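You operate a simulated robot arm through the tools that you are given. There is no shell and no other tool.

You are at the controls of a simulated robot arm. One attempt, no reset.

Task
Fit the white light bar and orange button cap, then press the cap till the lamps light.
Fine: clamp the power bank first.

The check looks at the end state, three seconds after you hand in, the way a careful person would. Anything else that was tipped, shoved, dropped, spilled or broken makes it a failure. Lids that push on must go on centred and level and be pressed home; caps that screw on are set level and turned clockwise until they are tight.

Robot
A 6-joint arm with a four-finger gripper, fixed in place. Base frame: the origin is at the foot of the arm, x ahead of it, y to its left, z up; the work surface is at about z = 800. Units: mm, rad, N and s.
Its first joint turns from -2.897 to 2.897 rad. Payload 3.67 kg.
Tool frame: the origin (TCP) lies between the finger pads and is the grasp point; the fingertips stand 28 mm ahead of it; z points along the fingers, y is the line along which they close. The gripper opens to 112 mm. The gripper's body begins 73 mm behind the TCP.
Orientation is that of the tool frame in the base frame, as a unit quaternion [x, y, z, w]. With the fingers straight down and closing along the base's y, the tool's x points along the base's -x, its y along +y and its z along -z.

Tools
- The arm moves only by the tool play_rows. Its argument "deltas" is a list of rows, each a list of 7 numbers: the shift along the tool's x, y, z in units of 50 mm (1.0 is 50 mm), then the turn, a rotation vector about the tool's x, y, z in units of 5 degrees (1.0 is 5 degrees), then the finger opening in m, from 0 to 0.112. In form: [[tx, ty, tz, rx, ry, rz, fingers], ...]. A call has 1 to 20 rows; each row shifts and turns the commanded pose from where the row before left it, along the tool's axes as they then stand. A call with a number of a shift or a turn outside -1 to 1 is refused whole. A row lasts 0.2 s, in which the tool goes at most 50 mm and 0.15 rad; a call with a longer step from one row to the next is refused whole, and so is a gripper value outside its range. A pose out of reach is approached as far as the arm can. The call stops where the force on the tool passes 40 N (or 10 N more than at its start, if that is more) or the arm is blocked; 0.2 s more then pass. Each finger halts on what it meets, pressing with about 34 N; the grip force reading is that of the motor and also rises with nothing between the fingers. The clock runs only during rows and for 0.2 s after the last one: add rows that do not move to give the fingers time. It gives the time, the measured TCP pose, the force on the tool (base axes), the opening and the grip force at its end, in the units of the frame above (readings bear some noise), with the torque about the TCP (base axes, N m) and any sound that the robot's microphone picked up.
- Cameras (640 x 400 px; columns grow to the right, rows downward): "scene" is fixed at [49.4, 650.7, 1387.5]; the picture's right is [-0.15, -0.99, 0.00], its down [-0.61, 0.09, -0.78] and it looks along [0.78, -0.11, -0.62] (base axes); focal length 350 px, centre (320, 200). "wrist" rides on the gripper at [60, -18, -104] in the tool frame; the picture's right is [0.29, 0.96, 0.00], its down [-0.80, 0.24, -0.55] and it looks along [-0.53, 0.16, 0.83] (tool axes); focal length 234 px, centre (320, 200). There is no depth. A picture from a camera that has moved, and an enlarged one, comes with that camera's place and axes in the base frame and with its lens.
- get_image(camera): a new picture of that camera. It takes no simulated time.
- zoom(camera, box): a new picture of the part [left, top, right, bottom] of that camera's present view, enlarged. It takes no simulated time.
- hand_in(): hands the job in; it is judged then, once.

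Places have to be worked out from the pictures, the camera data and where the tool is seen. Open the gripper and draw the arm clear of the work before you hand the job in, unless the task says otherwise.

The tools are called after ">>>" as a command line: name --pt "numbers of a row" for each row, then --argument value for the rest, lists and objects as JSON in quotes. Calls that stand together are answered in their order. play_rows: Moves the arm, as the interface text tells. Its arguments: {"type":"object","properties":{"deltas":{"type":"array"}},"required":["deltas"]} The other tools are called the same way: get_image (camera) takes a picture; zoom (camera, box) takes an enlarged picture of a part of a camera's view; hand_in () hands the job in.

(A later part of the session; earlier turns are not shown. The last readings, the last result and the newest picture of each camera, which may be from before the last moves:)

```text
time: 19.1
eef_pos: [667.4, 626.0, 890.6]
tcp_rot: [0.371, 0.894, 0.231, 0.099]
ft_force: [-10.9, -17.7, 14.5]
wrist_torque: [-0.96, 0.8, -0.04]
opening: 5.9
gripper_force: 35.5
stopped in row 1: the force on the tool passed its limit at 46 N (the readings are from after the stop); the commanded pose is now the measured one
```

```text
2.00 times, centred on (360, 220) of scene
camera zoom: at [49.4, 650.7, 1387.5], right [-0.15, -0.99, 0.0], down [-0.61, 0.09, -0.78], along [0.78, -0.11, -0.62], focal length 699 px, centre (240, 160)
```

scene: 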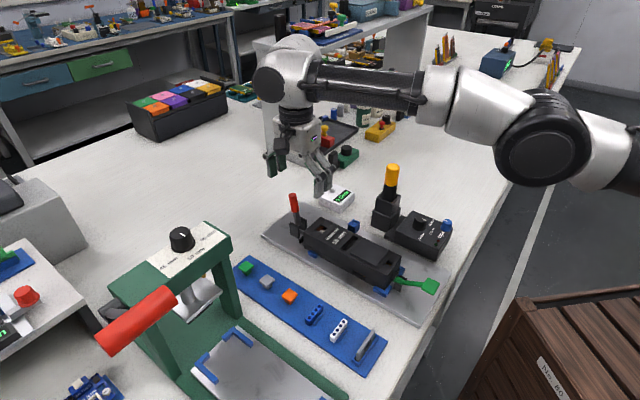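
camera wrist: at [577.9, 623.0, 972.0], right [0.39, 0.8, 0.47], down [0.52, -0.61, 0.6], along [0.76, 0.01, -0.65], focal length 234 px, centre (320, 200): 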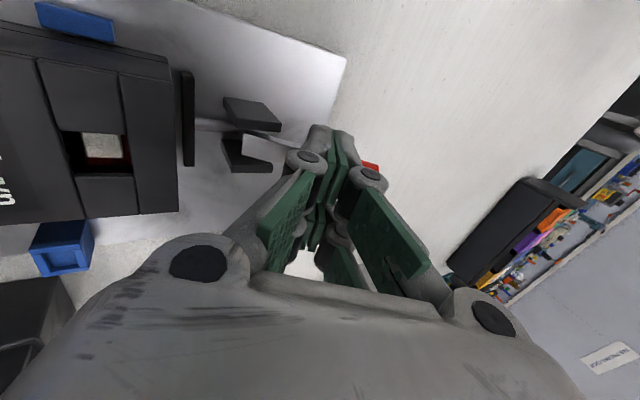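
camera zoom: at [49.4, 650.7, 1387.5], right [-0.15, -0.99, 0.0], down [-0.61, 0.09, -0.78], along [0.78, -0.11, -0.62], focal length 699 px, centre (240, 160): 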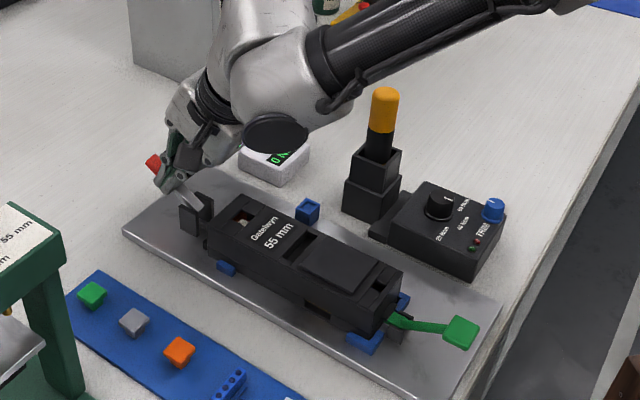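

The fingertips seem to be catching at the shoulder where the red grip meets the bar. I'll back straight off along the fingers and look at the lever by itself.

>>> play_rows --pt "0 -0.05 -0.2 0 0 0 0.0" --pt "0 0 -0.4 0 0 0 0.0" --pt "0 0 -0.4 0 0 0 0.0" --pt "0 0 0 0 0 0 0.0"

>>> get_image --camera "wrist"

>>> zoom --camera "scene" --box '[255, 160, 345, 250]'

```text
time: 19.5
eef_pos: [669.0, 625.8, 891.1]
tcp_rot: [0.369, 0.894, 0.235, 0.098]
ft_force: [12.2, 19.4, -17.2]
wrist_torque: [1.02, -0.89, 0.07]
opening: 0.2
gripper_force: 35.8
stopped in row 1: the force on the tool passed its limit at 56 N (the readings are from after the stop); the commanded pose is now the measured one
```

```text
taken
camera wrist: at [577.4, 621.6, 972.5], right [0.38, 0.79, 0.47], down [0.52, -0.61, 0.6], along [0.76, 0.01, -0.65], focal length 234 px, centre (320, 200)
```

wrist: 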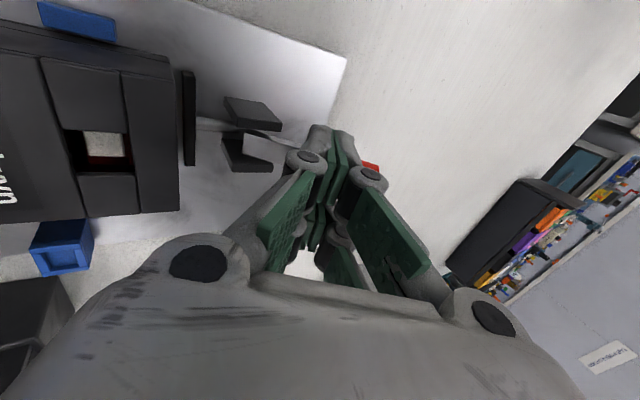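

```text
4.44 times, centred on (300, 205) of scene
camera zoom: at [49.4, 650.7, 1387.5], right [-0.15, -0.99, 0.0], down [-0.61, 0.09, -0.78], along [0.78, -0.11, -0.62], focal length 1554 px, centre (409, 178)
```

zoom: 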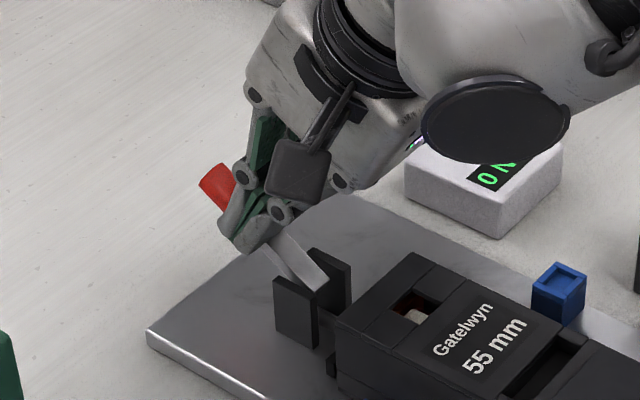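

Backing off reversed the force, so the lever seems to be wedged in the gripper. I'll take a very close look at the fingers before moving again.

>>> zoom --camera "wrist" --box '[270, 110, 390, 200]'

>>> zoom --camera "wrist" --box '[270, 180, 390, 290]'

>>> zoom --camera "scene" --box '[292, 190, 322, 220]'

```text
4.44 times, centred on (330, 155) of wrist
camera zoom: at [577.4, 621.6, 972.5], right [0.38, 0.79, 0.47], down [0.52, -0.61, 0.6], along [0.76, 0.01, -0.65], focal length 1041 px, centre (276, 400)
```

zoom: 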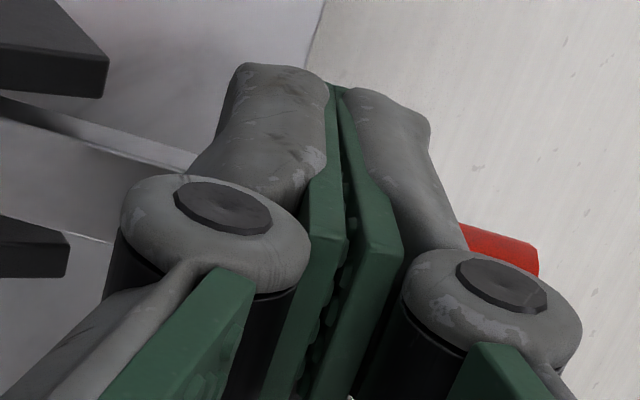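

```text
3.64 times, centred on (330, 235) of wrist
camera zoom: at [577.4, 621.6, 972.5], right [0.38, 0.79, 0.47], down [0.52, -0.61, 0.6], along [0.76, 0.01, -0.65], focal length 852 px, centre (284, 73)
```

zoom: 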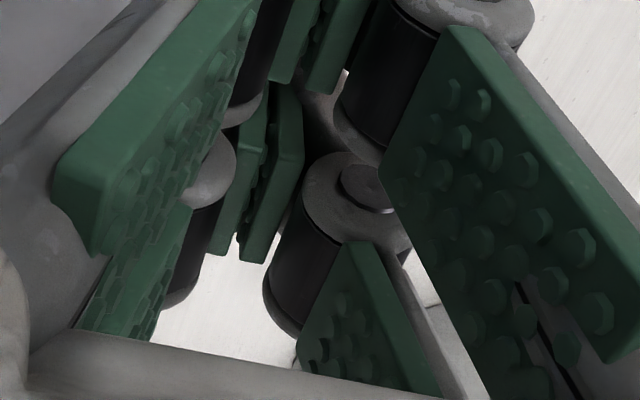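

```text
13.33 times, centred on (307, 205) of scene
camera zoom: at [49.4, 650.7, 1387.5], right [-0.15, -0.99, 0.0], down [-0.61, 0.09, -0.78], along [0.78, -0.11, -0.62], focal length 4661 px, centre (493, 133)
```

zoom: 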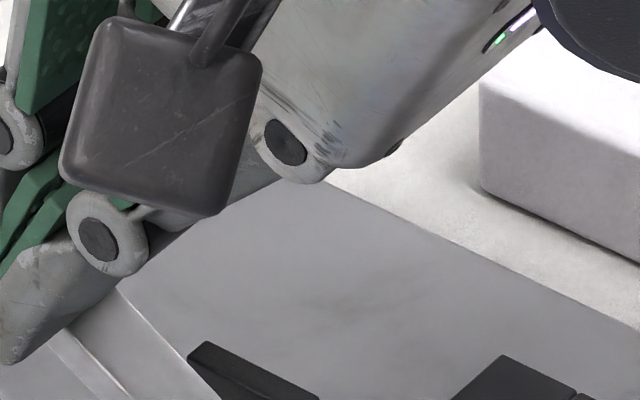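

I'll hold still for a moment and re-read the forces to see whether the load persists.

>>> play_rows --pt "0 0 0 0 0 0 0.0" --pt "0 0 0 0 0 0 0.0"

```text
time: 20.1
eef_pos: [667.0, 623.7, 892.5]
tcp_rot: [0.37, 0.894, 0.234, 0.098]
ft_force: [-1.7, 2.5, 1.5]
wrist_torque: [0.07, 0.05, 0.03]
opening: 0.0
gripper_force: 35.5
```

The load was transient and is now about zero. I'll back off gently in small steps.

>>> play_rows --pt "0 0 -0.04 0 0 0 0.0" --pt "0 0 -0.08 0 0 0 0.0" --pt "0 0 -0.12 0 0 0 0.0" --pt "0 0 -0.16 0 0 0 0.0" --pt "0 0 -0.1 0 0 0 0.0" --pt "0 0 0 0 0 0 0.0"

>>> get_image --camera "wrist"

>>> zoom --camera "scene" --box '[255, 160, 345, 250]'

```text
time: 21.5
eef_pos: [658.5, 615.5, 916.0]
tcp_rot: [0.37, 0.894, 0.234, 0.099]
ft_force: [-0.2, 0.4, 0.4]
wrist_torque: [0.02, -0.01, 0.0]
opening: 0.0
gripper_force: 35.8
```

```text
taken
camera wrist: at [567.8, 611.1, 996.1], right [0.39, 0.79, 0.47], down [0.52, -0.61, 0.6], along [0.76, 0.01, -0.65], focal length 234 px, centre (320, 200)
```

wrist: 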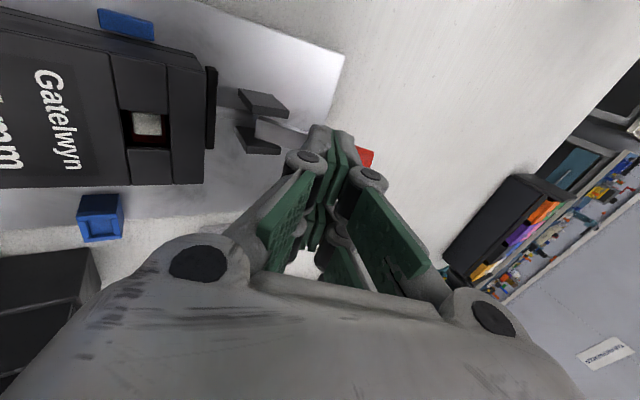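

```text
4.44 times, centred on (300, 205) of scene
camera zoom: at [49.4, 650.7, 1387.5], right [-0.15, -0.99, 0.0], down [-0.61, 0.09, -0.78], along [0.78, -0.11, -0.62], focal length 1554 px, centre (409, 178)
```

zoom: 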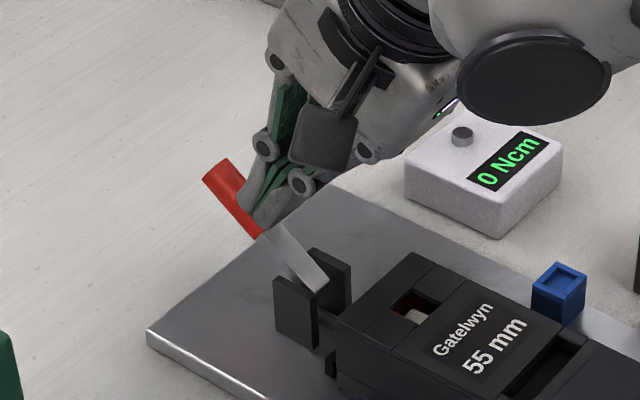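

The lever is free and now leans about 47°; its tip is near z≈888. I'll re-approach farther out on the red grip, near its end, and push slowly along the arc.

>>> play_rows --pt "0.02 0.06 0.09 0 0 0 0.0" --pt "0.02 0.06 0.09 0 0 0 0.0" --pt "0.016 0.05 0.08 0 0 0 0.0" --pt "0 0.01 0.04 0 0 0 0.0" --pt "0 0.01 0.04 0 0 0 0.0" --pt "0 0.01 0.04 0 0 0 0.0" --pt "0 0.01 0.04 0 0 0 0.0" --pt "0 0 0 0 0 0 0.0"

>>> get_image --camera "wrist"

>>> zoom --camera "scene" --box '[255, 160, 345, 250]'

```text
time: 23.3
eef_pos: [669.8, 632.0, 901.4]
tcp_rot: [0.369, 0.894, 0.234, 0.098]
ft_force: [-0.8, 0.2, -0.4]
wrist_torque: [0.0, -0.01, 0.03]
opening: 0.0
gripper_force: 35.2
```

```text
taken
camera wrist: at [579.7, 627.6, 982.8], right [0.39, 0.79, 0.47], down [0.52, -0.61, 0.6], along [0.76, 0.01, -0.65], focal length 234 px, centre (320, 200)
```

wrist: 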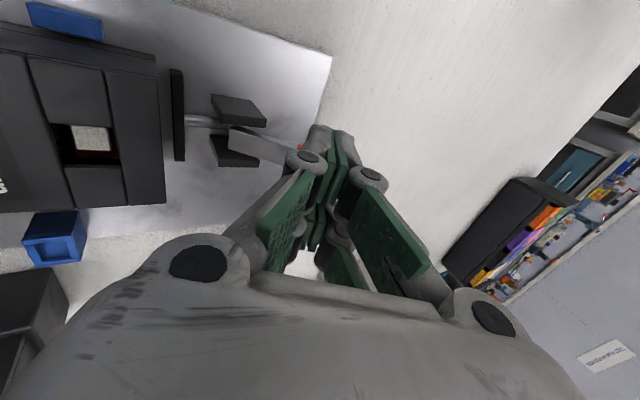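

```text
4.44 times, centred on (300, 205) of scene
camera zoom: at [49.4, 650.7, 1387.5], right [-0.15, -0.99, 0.0], down [-0.61, 0.09, -0.78], along [0.78, -0.11, -0.62], focal length 1554 px, centre (409, 178)
```

zoom: 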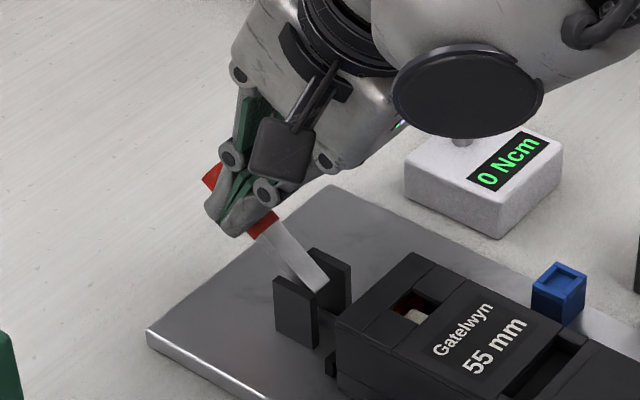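

The tips are now on the middle of the red grip with no load. I'll continue slowly down the arc.

>>> play_rows --pt "0 0.01 0.04 0 0 0 0.0" --pt "0 0.01 0.04 0 0 0 0.0" --pt "0 0.01 0.04 0 0 0 0.0" --pt "0 0 0 0 0 0 0.0"

>>> zoom --camera "scene" --box '[255, 160, 345, 250]'

>>> zoom --camera "wrist" --box '[60, 40, 340, 220]'

```text
time: 24.3
eef_pos: [674.2, 633.2, 896.2]
tcp_rot: [0.371, 0.894, 0.233, 0.099]
ft_force: [13.2, -11.5, 2.7]
wrist_torque: [-0.28, -0.27, -0.23]
opening: 6.2
gripper_force: 35.5
```

```text
4.44 times, centred on (300, 205) of scene
camera zoom: at [49.4, 650.7, 1387.5], right [-0.15, -0.99, 0.0], down [-0.61, 0.09, -0.78], along [0.78, -0.11, -0.62], focal length 1554 px, centre (409, 178)
```

zoom: 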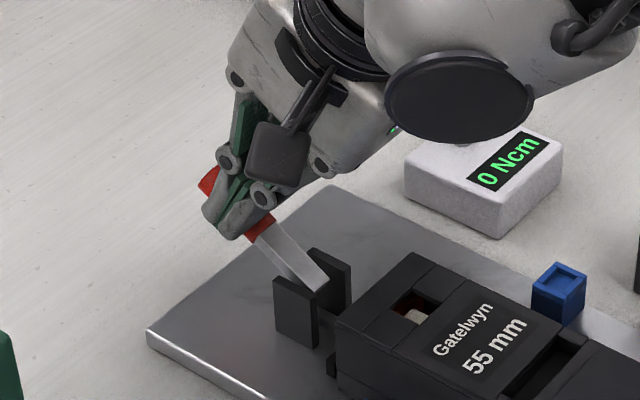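

```text
2.22 times, centred on (200, 130) of wrist
camera zoom: at [583.5, 629.3, 977.9], right [0.39, 0.79, 0.47], down [0.52, -0.61, 0.6], along [0.76, 0.01, -0.65], focal length 520 px, centre (587, 356)
```

zoom: 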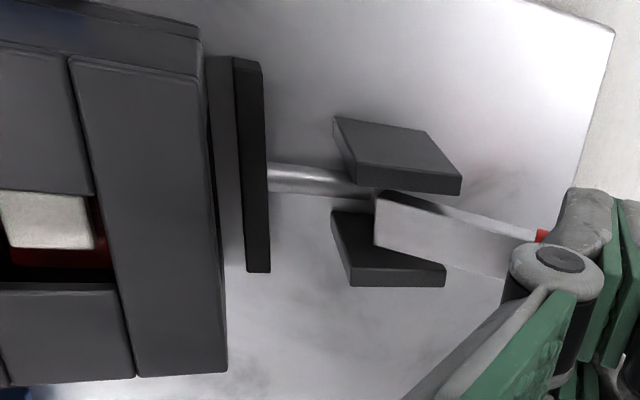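

The fingers are pried open 6 mm again, now with a mainly sideways force. I'll look at the tips before going on.

>>> zoom --camera "wrist" --box '[270, 110, 390, 200]'

>>> zoom --camera "scene" --box '[285, 180, 325, 220]'

>>> play_rows --pt "0 0 0 0 0 0 0.0" --pt "0 0 0 0 0 0 0.0"

```text
4.44 times, centred on (330, 155) of wrist
camera zoom: at [583.5, 629.3, 977.9], right [0.39, 0.79, 0.47], down [0.52, -0.61, 0.6], along [0.76, 0.01, -0.65], focal length 1041 px, centre (276, 400)
```

zoom: 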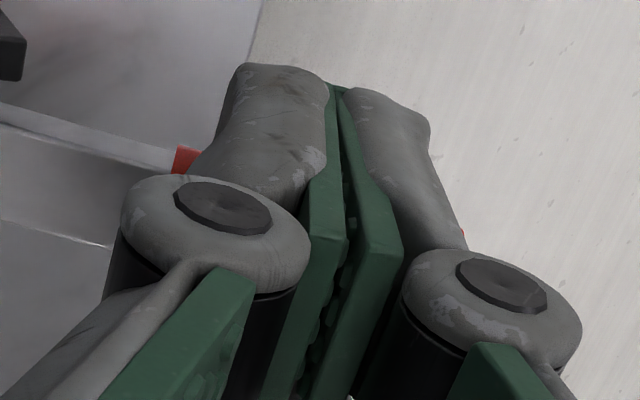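

```text
10.00 times, centred on (305, 200) of scene
camera zoom: at [49.4, 650.7, 1387.5], right [-0.15, -0.99, 0.0], down [-0.61, 0.09, -0.78], along [0.78, -0.11, -0.62], focal length 3496 px, centre (470, 200)
```

zoom: 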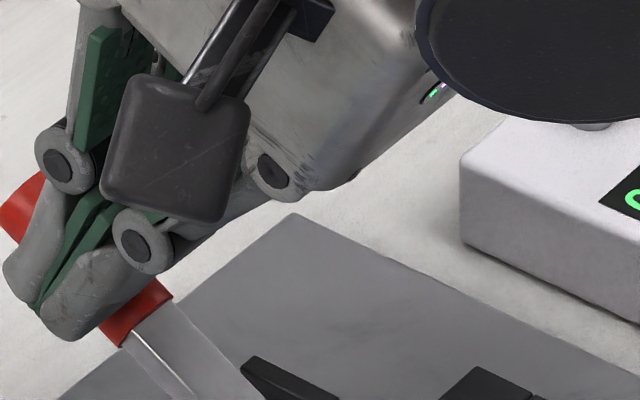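

```text
time: 24.9
eef_pos: [674.5, 632.5, 897.4]
tcp_rot: [0.371, 0.893, 0.233, 0.098]
ft_force: [21.1, -15.5, 3.0]
wrist_torque: [-0.36, -0.43, -0.33]
opening: 6.1
gripper_force: 35.8
```

The sideways load at the tips shows each finger is split into two prongs with a gap, and the round grip is wedging into that gap. I'll back off gently and shift about 16 mm sideways so solid prongs sit over the lever.

>>> play_rows --pt "0 0 -0.03 0 0 0 0.0" --pt "0 0 -0.06 0 0 0 0.0" --pt "0 0 -0.1 0 0 0 0.0" --pt "0 0 -0.15 0 0 0 0.0" --pt "0 0 -0.15 0 0 0 0.0" --pt "0 0 0 0 0 0 0.0"

>>> zoom --camera "scene" --box '[255, 150, 345, 250]'

>>> get_image --camera "wrist"

```text
time: 26.3
eef_pos: [663.5, 626.3, 919.7]
tcp_rot: [0.37, 0.894, 0.233, 0.098]
ft_force: [0.2, 0.5, 0.2]
wrist_torque: [0.0, 0.01, 0.02]
opening: 0.0
gripper_force: 35.7
```

```text
4.00 times, centred on (300, 200) of scene
camera zoom: at [49.4, 650.7, 1387.5], right [-0.15, -0.99, 0.0], down [-0.61, 0.09, -0.78], along [0.78, -0.11, -0.62], focal length 1398 px, centre (400, 200)
```

zoom: 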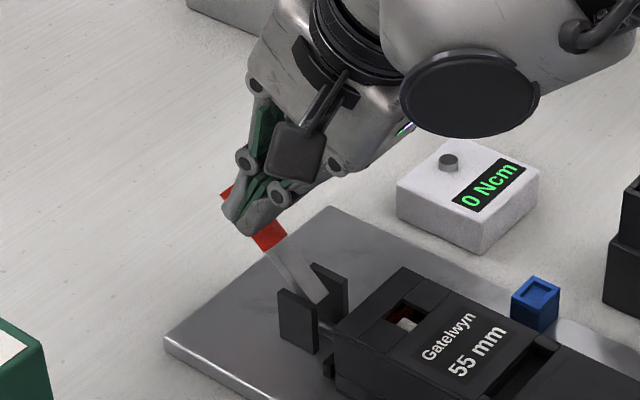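

```text
taken
camera wrist: at [572.8, 623.0, 1000.3], right [0.38, 0.79, 0.47], down [0.52, -0.61, 0.6], along [0.76, 0.01, -0.65], focal length 234 px, centre (320, 200)
```

wrist: 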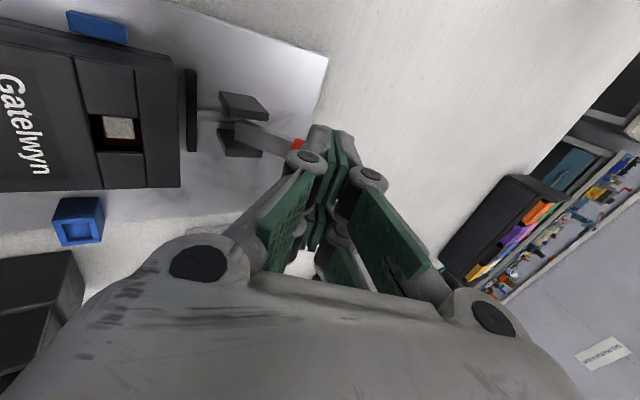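

>>> zoom --camera "scene" --box '[295, 160, 345, 210]'

>>> play_rows --pt "-0.16 0 -0.2 0 0 0 0.03" --pt "-0.16 0 0 0 0 0 0.06" --pt "0 0 0 0 0 0 0.06"

>>> zoom --camera "scene" --box '[280, 130, 350, 200]'

>>> zoom --camera "wrist" --box '[200, 100, 440, 300]'

```text
8.00 times, centred on (320, 185) of scene
camera zoom: at [49.4, 650.7, 1387.5], right [-0.15, -0.99, 0.0], down [-0.61, 0.09, -0.78], along [0.78, -0.11, -0.62], focal length 2797 px, centre (320, 320)
```

zoom: 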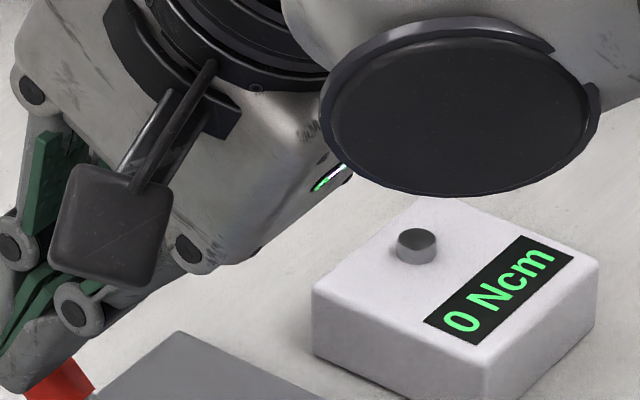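

```text
time: 27.1
eef_pos: [670.9, 612.5, 926.0]
tcp_rot: [0.37, 0.894, 0.234, 0.099]
ft_force: [0.2, 0.0, -0.3]
wrist_torque: [0.0, -0.02, 0.0]
opening: 60.2
gripper_force: 0.1
```

```text
5.71 times, centred on (315, 165) of scene
camera zoom: at [49.4, 650.7, 1387.5], right [-0.15, -0.99, 0.0], down [-0.61, 0.09, -0.78], along [0.78, -0.11, -0.62], focal length 1998 px, centre (349, 400)
```

zoom: 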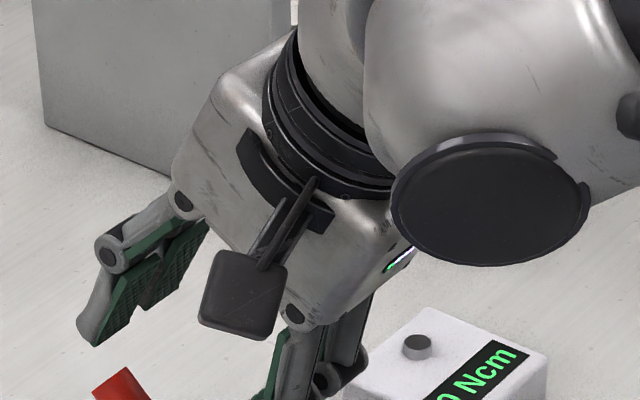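

```text
2.00 times, centred on (320, 200) of wrist
camera zoom: at [582.0, 607.8, 1007.3], right [0.39, 0.79, 0.47], down [0.52, -0.61, 0.6], along [0.76, 0.01, -0.65], focal length 468 px, centre (320, 200)
```

zoom: 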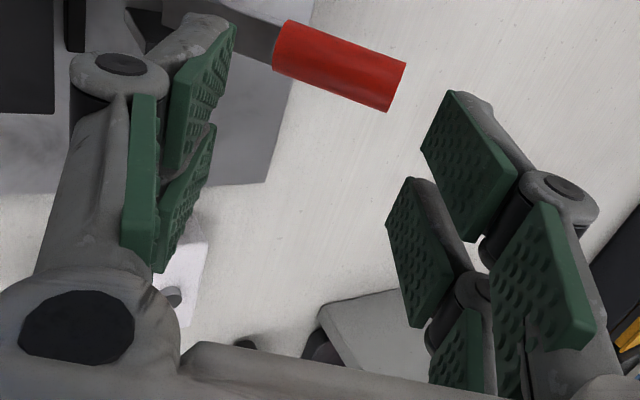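

Each finger clearly shows two 20 mm prongs with a gap of about 10 mm at the centre. I've shifted so the near prongs sit over the lever, so I'll close the fingers and come down slowly onto the red grip.

>>> play_rows --pt "-0.04 0 0 0 0 0 0.0" --pt "0 0 0 0 0 0 0.0" --pt "0 0 0.12 0 0 0 0.0" --pt "0 0 0.12 0 0 0 0.0" --pt "0 0 0.1 0 0 0 0.0" --pt "0 0.01 0.05 0 0 0 0.0" --pt "0 0.01 0.05 0 0 0 0.0" --pt "0 0 0 0 0 0 0.0"

>>> get_image --camera "wrist"

>>> zoom --camera "scene" --box '[255, 160, 345, 250]'

```text
time: 28.9
eef_pos: [682.7, 616.7, 909.6]
tcp_rot: [0.37, 0.893, 0.234, 0.099]
ft_force: [-0.4, -0.2, 0.5]
wrist_torque: [0.0, -0.01, 0.03]
opening: 0.1
gripper_force: 33.9
```

```text
taken
camera wrist: at [591.5, 613.3, 990.7], right [0.39, 0.79, 0.47], down [0.52, -0.61, 0.6], along [0.76, 0.01, -0.65], focal length 234 px, centre (320, 200)
```

wrist: 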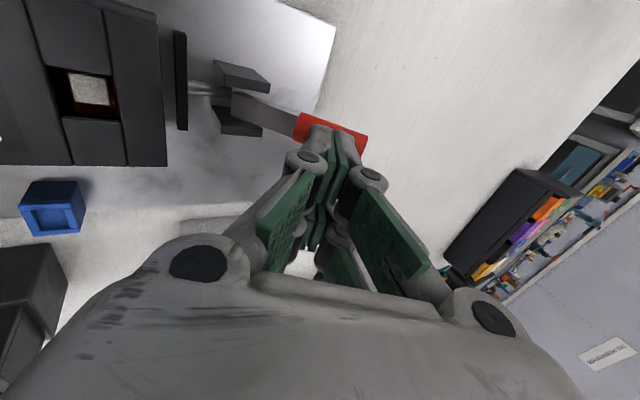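

```text
4.44 times, centred on (300, 205) of scene
camera zoom: at [49.4, 650.7, 1387.5], right [-0.15, -0.99, 0.0], down [-0.61, 0.09, -0.78], along [0.78, -0.11, -0.62], focal length 1554 px, centre (409, 178)
```

zoom: 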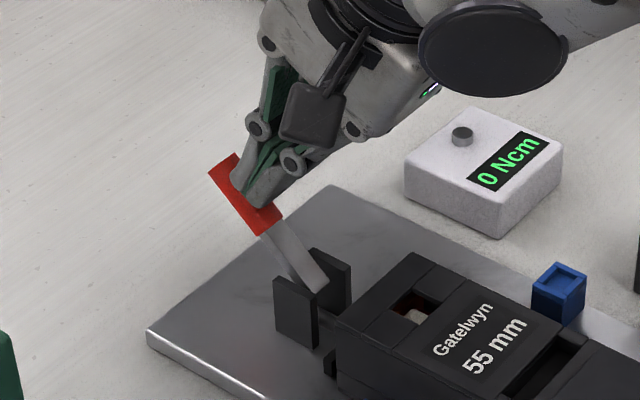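

The near prongs are right over the red grip and not yet touching. I'll push down along the fingers in 2.5 mm steps.

>>> play_rows --pt "0 0.002 0.05 0 0 0 0.0" --pt "0 0.002 0.05 0 0 0 0.0" --pt "0 0.002 0.05 0 0 0 0.0" --pt "0 0.002 0.05 0 0 0 0.0" --pt "0 0 0 0 0 0 0.0"

>>> get_image --camera "wrist"

>>> zoom --camera "scene" --box '[255, 160, 345, 250]'

```text
time: 30.1
eef_pos: [685.5, 622.3, 901.6]
tcp_rot: [0.37, 0.894, 0.234, 0.099]
ft_force: [0.5, -0.7, 0.4]
wrist_torque: [-0.03, 0.01, 0.01]
opening: 0.1
gripper_force: 34.2
```

```text
taken
camera wrist: at [594.2, 618.2, 981.9], right [0.39, 0.79, 0.47], down [0.52, -0.61, 0.6], along [0.76, 0.01, -0.65], focal length 234 px, centre (320, 200)
```

wrist: 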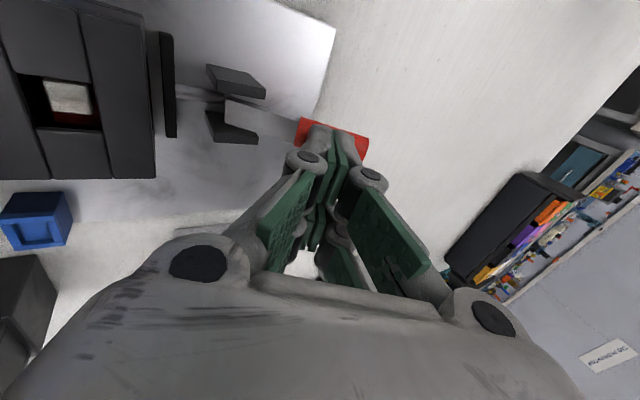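

```text
4.44 times, centred on (300, 205) of scene
camera zoom: at [49.4, 650.7, 1387.5], right [-0.15, -0.99, 0.0], down [-0.61, 0.09, -0.78], along [0.78, -0.11, -0.62], focal length 1554 px, centre (409, 178)
```

zoom: 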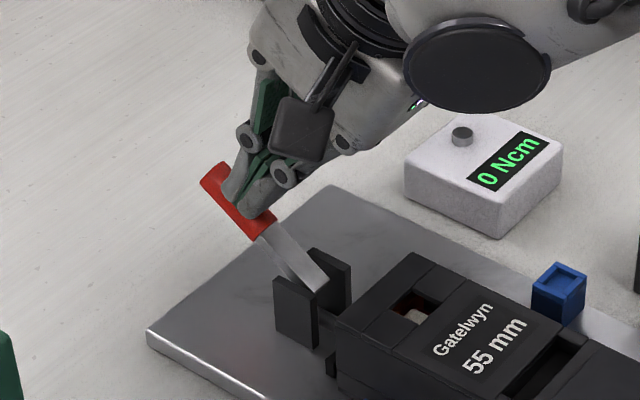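

The lever is following with almost no force. I'll continue down the arc.

>>> play_rows --pt "0 0.0 0.05 0 0 0 0.0" --pt "0 0.0 0.05 0 0 0 0.0" --pt "0 0.0 0.05 0 0 0 0.0" --pt "0 0.0 0.05 0 0 0 0.0" --pt "0 0 0 0 0 0 0.0"

>>> get_image --camera "wrist"

>>> zoom --camera "scene" --box '[255, 160, 345, 250]'

```text
time: 31.3
eef_pos: [688.4, 625.7, 891.6]
tcp_rot: [0.369, 0.894, 0.234, 0.099]
ft_force: [-1.4, -0.7, -0.2]
wrist_torque: [0.01, 0.03, 0.02]
opening: 0.0
gripper_force: 34.4
```

```text
taken
camera wrist: at [598.0, 621.3, 973.1], right [0.39, 0.79, 0.47], down [0.52, -0.61, 0.6], along [0.76, 0.01, -0.65], focal length 234 px, centre (320, 200)
```

wrist: 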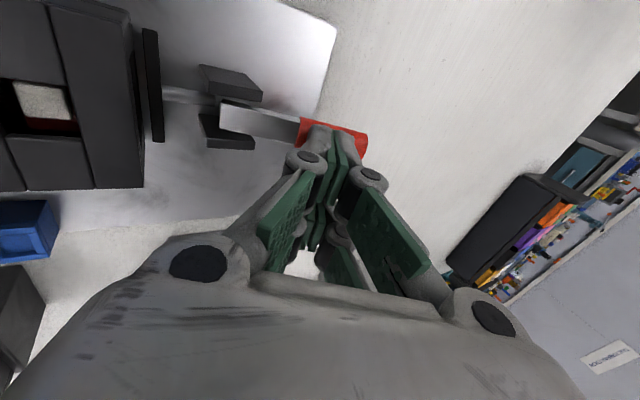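

```text
4.44 times, centred on (300, 205) of scene
camera zoom: at [49.4, 650.7, 1387.5], right [-0.15, -0.99, 0.0], down [-0.61, 0.09, -0.78], along [0.78, -0.11, -0.62], focal length 1554 px, centre (409, 178)
```

zoom: 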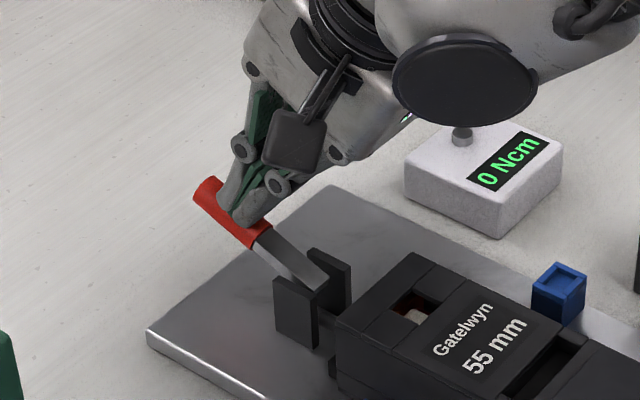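

The lever is now at about 60° with negligible force. I'll keep going.

>>> play_rows --pt "0 0.005 0.05 0 0 0 0.0" --pt "0 0.005 0.05 0 0 0 0.0" --pt "0 0.005 0.05 0 0 0 0.0" --pt "0 0.005 0.05 0 0 0 0.0" --pt "0 0 0 0 0 0 0.0"

>>> get_image --camera "wrist"

>>> zoom --camera "scene" --box '[255, 160, 345, 250]'

```text
time: 32.5
eef_pos: [690.7, 629.5, 883.2]
tcp_rot: [0.37, 0.894, 0.234, 0.099]
ft_force: [1.1, 0.1, 0.4]
wrist_torque: [-0.03, 0.02, -0.01]
opening: 0.0
gripper_force: 34.1
```

```text
taken
camera wrist: at [602.1, 625.7, 964.9], right [0.39, 0.79, 0.47], down [0.52, -0.61, 0.6], along [0.76, 0.01, -0.65], focal length 234 px, centre (320, 200)
```

wrist: 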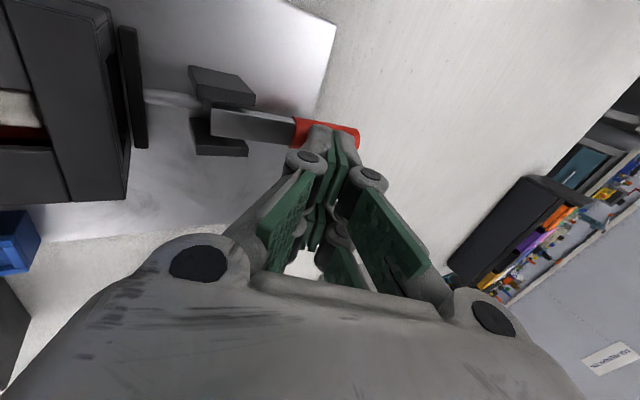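

```text
4.44 times, centred on (300, 205) of scene
camera zoom: at [49.4, 650.7, 1387.5], right [-0.15, -0.99, 0.0], down [-0.61, 0.09, -0.78], along [0.78, -0.11, -0.62], focal length 1554 px, centre (409, 178)
```

zoom: 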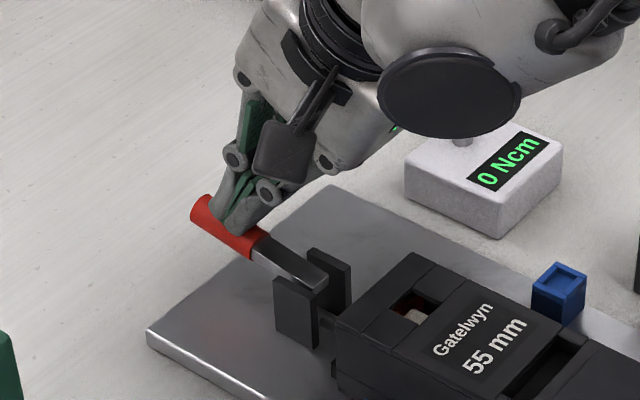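

The lever is at about 70–75° and still moving freely. I'll continue toward horizontal and watch for plunger contact.

>>> play_rows --pt "0 0.0 0.05 0 0 0 0.0" --pt "0 0.0 0.05 0 0 0 0.0" --pt "0 0.0 0.05 0 0 0 0.0" --pt "0 0.0 0.05 0 0 0 0.0" --pt "0 0 0 0 0 0 0.0"

>>> get_image --camera "wrist"

>>> zoom --camera "scene" --box '[255, 160, 345, 250]'

```text
time: 33.7
eef_pos: [697.0, 634.4, 877.0]
tcp_rot: [0.37, 0.893, 0.235, 0.098]
ft_force: [-1.1, -0.6, 8.4]
wrist_torque: [0.1, 0.11, 0.03]
opening: 0.3
gripper_force: 34.2
```

```text
taken
camera wrist: at [605.7, 629.1, 957.5], right [0.38, 0.79, 0.47], down [0.52, -0.61, 0.6], along [0.76, 0.01, -0.64], focal length 234 px, centre (320, 200)
```

wrist: 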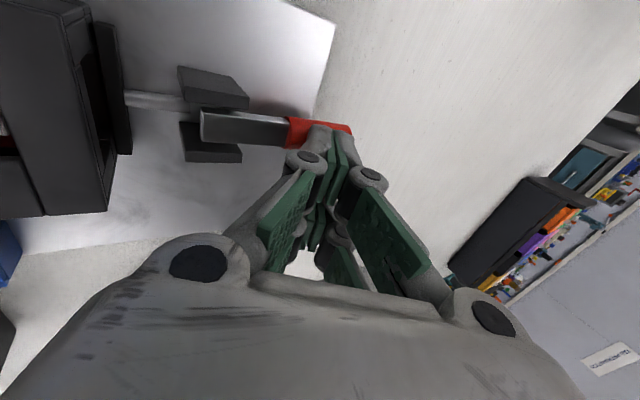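

```text
4.44 times, centred on (300, 205) of scene
camera zoom: at [49.4, 650.7, 1387.5], right [-0.15, -0.99, 0.0], down [-0.61, 0.09, -0.78], along [0.78, -0.11, -0.62], focal length 1554 px, centre (409, 178)
```

zoom: 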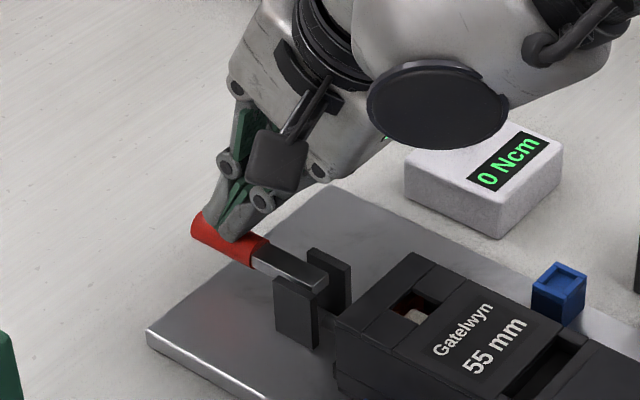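

Resistance is building at 8 N, and the pad appears to be meeting the bank. I'll press a bit further to push it home.

>>> play_rows --pt "0 -0.01 0.03 0 0 0 0.0" --pt "0 -0.01 0.03 0 0 0 0.0" --pt "0 -0.01 0.03 0 0 0 0.0" --pt "0 0 0 0 0 0 0.0"

>>> get_image --camera "wrist"

>>> zoom --camera "scene" --box '[255, 160, 345, 250]'

```text
time: 34.5
eef_pos: [698.4, 635.9, 875.1]
tcp_rot: [0.369, 0.893, 0.238, 0.099]
ft_force: [0.0, -0.4, 9.5]
wrist_torque: [0.12, 0.04, 0.01]
opening: 0.0
gripper_force: 34.5
stopped in row 3: the force on the tool passed its limit at 42 N (the readings are from after the stop); the commanded pose is now the measured one
```

```text
taken
camera wrist: at [606.7, 630.5, 957.1], right [0.38, 0.79, 0.48], down [0.52, -0.61, 0.6], along [0.77, 0.02, -0.64], focal length 234 px, centre (320, 200)
```

wrist: 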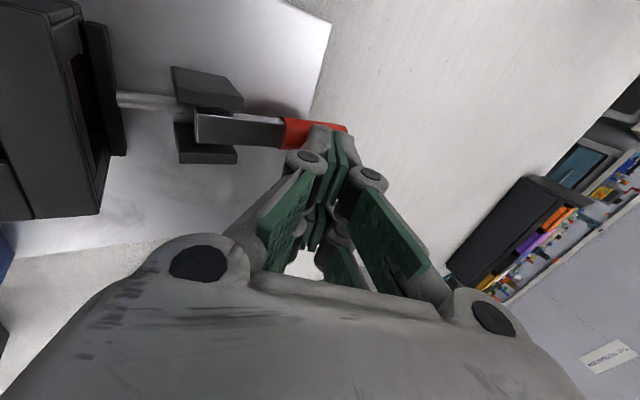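

```text
4.44 times, centred on (300, 205) of scene
camera zoom: at [49.4, 650.7, 1387.5], right [-0.15, -0.99, 0.0], down [-0.61, 0.09, -0.78], along [0.78, -0.11, -0.62], focal length 1554 px, centre (409, 178)
```

zoom: 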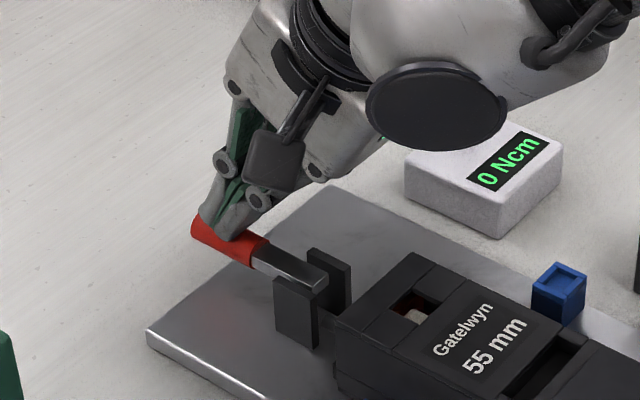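

That reached a firm stop, with the lever nearly horizontal. I'll lift off and check that it stays down with the pad against the bank.

>>> play_rows --pt "0 0 -0.05 0 0 0 0.0" --pt "0 0 -0.15 0 0 0 0.0" --pt "0 0 -0.3 0 0 0 0.0" --pt "0 0 -0.5 0 0 0 0.0" --pt "0 0 -0.5 0 0 0 0.0" --pt "0 0 0 0 0 0 0.0"

>>> get_image --camera "wrist"

>>> zoom --camera "scene" --box '[255, 160, 365, 260]'

>>> zoom --camera "wrist" --box '[60, 20, 340, 200]'

```text
time: 35.9
eef_pos: [670.0, 609.4, 938.7]
tcp_rot: [0.371, 0.893, 0.236, 0.099]
ft_force: [-0.8, -0.8, 0.2]
wrist_torque: [0.0, 0.04, -0.03]
opening: 0.0
gripper_force: 34.2
```

```text
taken
camera wrist: at [579.4, 603.8, 1020.1], right [0.38, 0.79, 0.47], down [0.52, -0.61, 0.6], along [0.77, 0.01, -0.64], focal length 234 px, centre (320, 200)
```

wrist: 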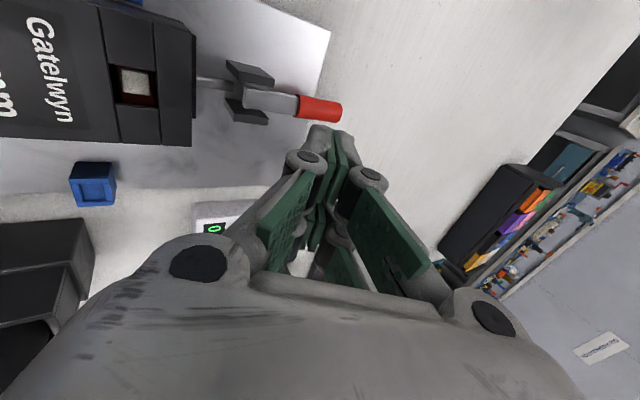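

```text
4.00 times, centred on (310, 210) of scene
camera zoom: at [49.4, 650.7, 1387.5], right [-0.15, -0.99, 0.0], down [-0.61, 0.09, -0.78], along [0.78, -0.11, -0.62], focal length 1398 px, centre (360, 160)
```

zoom: 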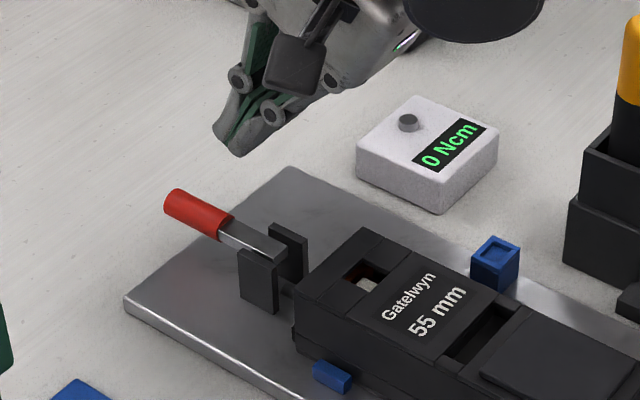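

```text
2.22 times, centred on (200, 110) of wrist
camera zoom: at [579.4, 603.8, 1020.1], right [0.38, 0.79, 0.47], down [0.52, -0.61, 0.6], along [0.77, 0.01, -0.64], focal length 520 px, centre (587, 400)
```

zoom: 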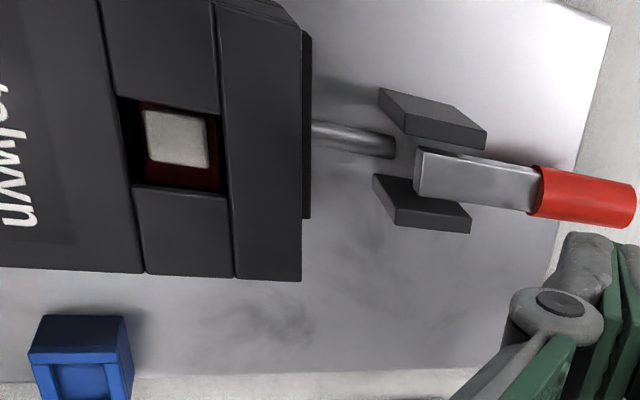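

The clamp stays closed: the lever is down at about 80° and the pad is tight against the bank. Next I'll retreat, level the tool and move over the parts strip for a close look.

>>> play_rows --pt "0 -0.374 -0.557 0 0 0 0.0" --pt "0 -0.374 -0.557 0 0 0 0.0" --pt "0 0 0 1 0 0 0.04" --pt "0 0 0 1 0 0 0.08" --pt "0 0 0 1 0 0 0.08" --pt "0 0 0 1 0 0 0.08" --pt "0 0 0 1 0 0 0.08" --pt "0 0 0 0.93 0 0 0.08" --pt "0.83 -0.2 0 0 0 0 0.08" --pt "0.83 -0.2 0 0 0 0 0.08" --pt "0.83 -0.2 0 0 0 0 0.08" --pt "0.83 -0.2 0 0 0 0 0.08" --pt "0 -0.1 0 0 0 0 0.08" --pt "0 0 0 0 0 0 0.08"

>>> get_image --camera "wrist"

>>> get_image --camera "scene"

```text
time: 38.9
eef_pos: [479.6, 653.1, 971.8]
tcp_rot: [0.384, 0.924, 0.001, 0.001]
ft_force: [-0.3, 0.0, -0.3]
wrist_torque: [0.03, 0.0, 0.03]
opening: 80.0
gripper_force: 0.0
```

```text
taken
camera wrist: at [424.0, 682.4, 1075.3], right [0.47, 0.88, 0.0], down [0.73, -0.39, 0.56], along [0.49, -0.26, -0.83], focal length 234 px, centre (320, 200)
```

wrist: 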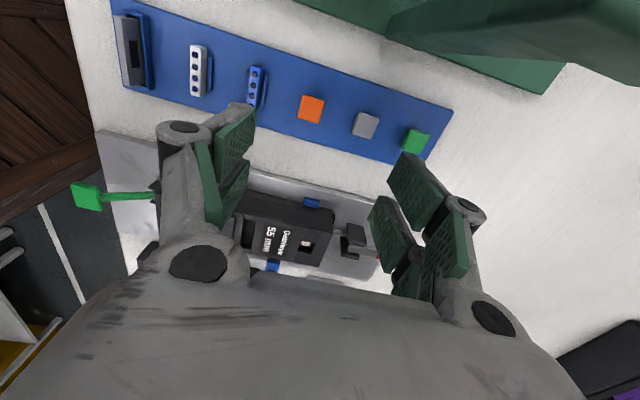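

```text
taken
```

scene: 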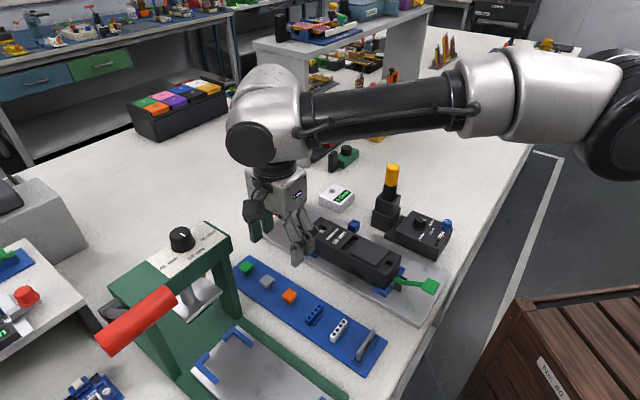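

The strip and all its parts are visible. I'll zoom in on the caps, the bars and the bank slots.

>>> zoom --camera "wrist" --box '[100, 10, 280, 120]'

>>> zoom --camera "wrist" --box '[240, 50, 460, 170]'

>>> zoom --camera "scene" --box '[270, 280, 390, 370]'

>>> zoom --camera "scene" --box '[300, 205, 410, 295]'

```text
3.56 times, centred on (190, 65) of wrist
camera zoom: at [424.0, 682.4, 1075.3], right [0.47, 0.88, 0.0], down [0.73, -0.39, 0.56], along [0.49, -0.26, -0.83], focal length 833 px, centre (782, 680)
```

zoom: 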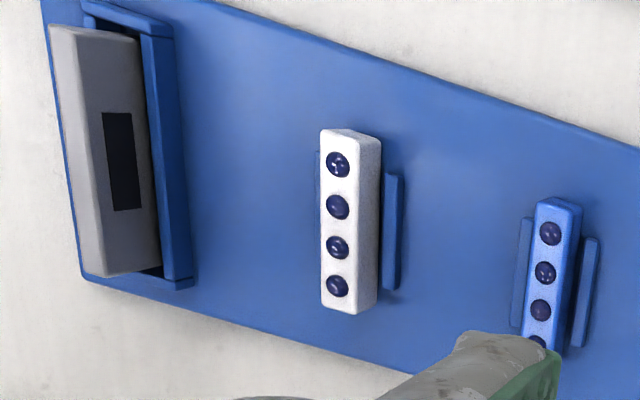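

```text
2.91 times, centred on (350, 110) of wrist
camera zoom: at [424.0, 682.4, 1075.3], right [0.47, 0.88, 0.0], down [0.73, -0.39, 0.56], along [0.49, -0.26, -0.83], focal length 681 px, centre (233, 462)
```

zoom: 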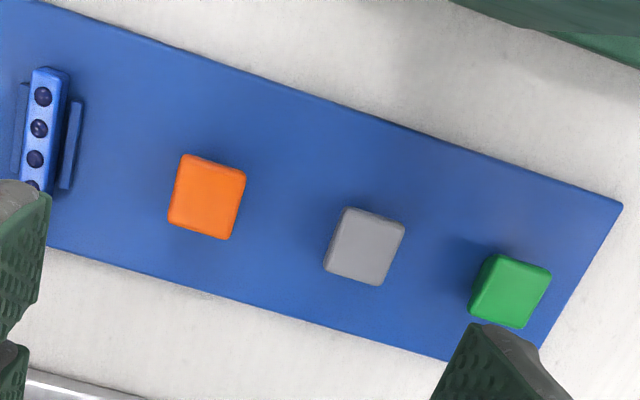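

```text
4.44 times, centred on (330, 325) of scene
camera zoom: at [49.4, 650.7, 1387.5], right [-0.15, -0.99, 0.0], down [-0.61, 0.09, -0.78], along [0.78, -0.11, -0.62], focal length 1554 px, centre (276, -356)
```

zoom: 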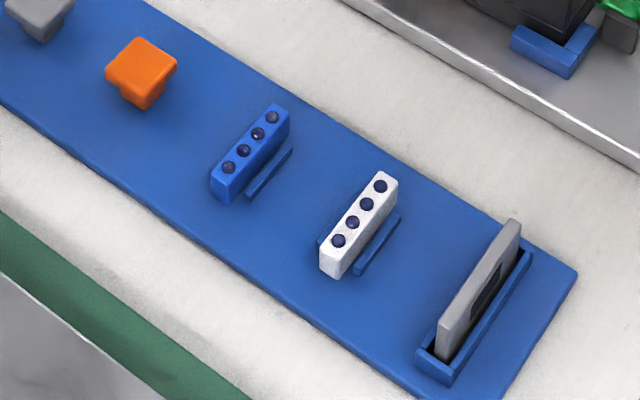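

```text
4.44 times, centred on (355, 250) of scene
camera zoom: at [49.4, 650.7, 1387.5], right [-0.15, -0.99, 0.0], down [-0.61, 0.09, -0.78], along [0.78, -0.11, -0.62], focal length 1554 px, centre (164, -22)
```

zoom: 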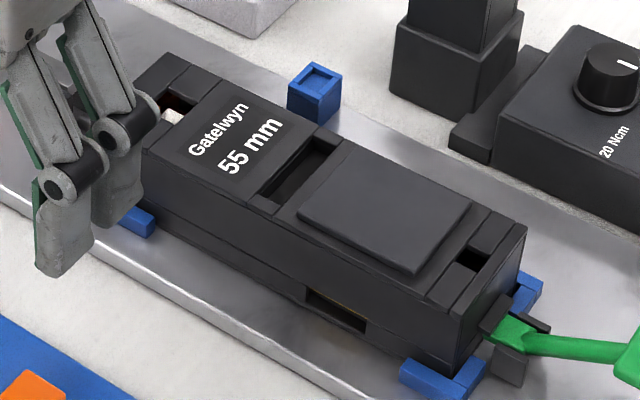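

The zoomed pictures are crisp, so I'll zoom tightly from here on the button hole, the bar slot and the orange cap.

>>> zoom --camera "wrist" --box '[285, 225, 335, 265]'

>>> zoom --camera "wrist" --box '[225, 195, 345, 275]'

>>> zoom --camera "scene" --box '[275, 280, 305, 310]'

>>> zoom --camera "scene" --box '[320, 310, 360, 350]'

>>> zoom --camera "wrist" --box '[290, 85, 335, 130]'

```text
10.00 times, centred on (310, 245) of wrist
camera zoom: at [424.0, 682.4, 1075.3], right [0.47, 0.88, 0.0], down [0.73, -0.39, 0.56], along [0.49, -0.26, -0.83], focal length 2342 px, centre (420, -250)
```

zoom: 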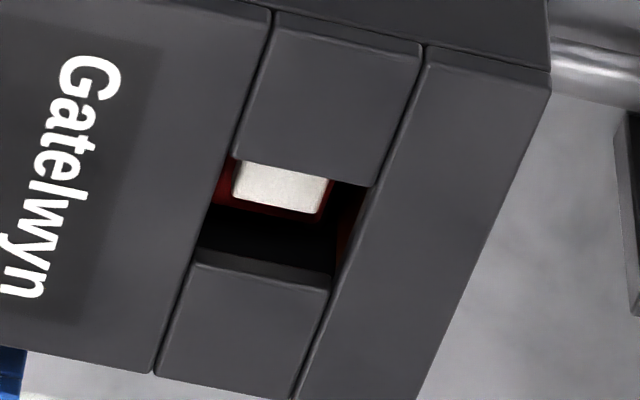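

```text
5.00 times, centred on (285, 235) of wrist
camera zoom: at [424.0, 682.4, 1075.3], right [0.47, 0.88, 0.0], down [0.73, -0.39, 0.56], along [0.49, -0.26, -0.83], focal length 1171 px, centre (495, 25)
```

zoom: 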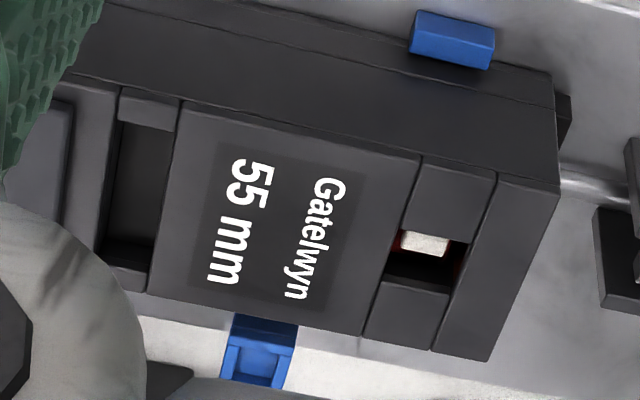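

```text
13.33 times, centred on (290, 295) of scene
camera zoom: at [49.4, 650.7, 1387.5], right [-0.15, -0.99, 0.0], down [-0.61, 0.09, -0.78], along [0.78, -0.11, -0.62], focal length 4661 px, centre (720, -1067)
```

zoom: 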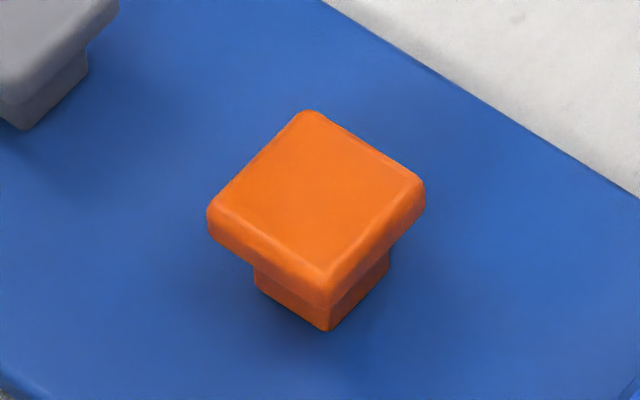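

```text
10.00 times, centred on (340, 330) of scene
camera zoom: at [49.4, 650.7, 1387.5], right [-0.15, -0.99, 0.0], down [-0.61, 0.09, -0.78], along [0.78, -0.11, -0.62], focal length 3496 px, centre (120, -1100)
```

zoom: 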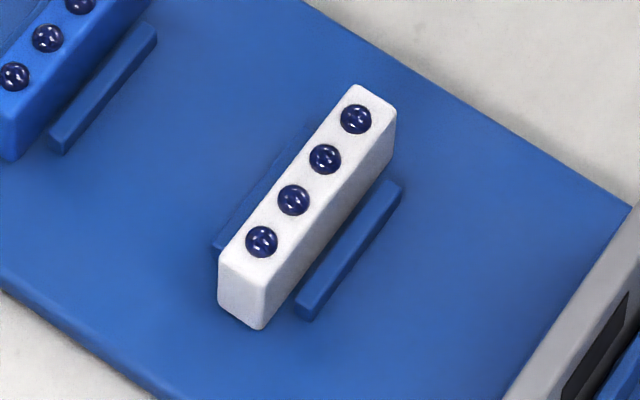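

```text
8.89 times, centred on (312, 108) of wrist
camera zoom: at [424.0, 682.4, 1075.3], right [0.47, 0.88, 0.0], down [0.73, -0.39, 0.56], along [0.49, -0.26, -0.83], focal length 2082 px, centre (387, 1022)
```

zoom: 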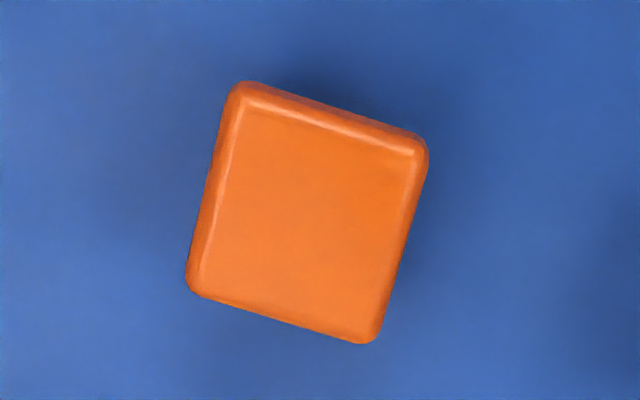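

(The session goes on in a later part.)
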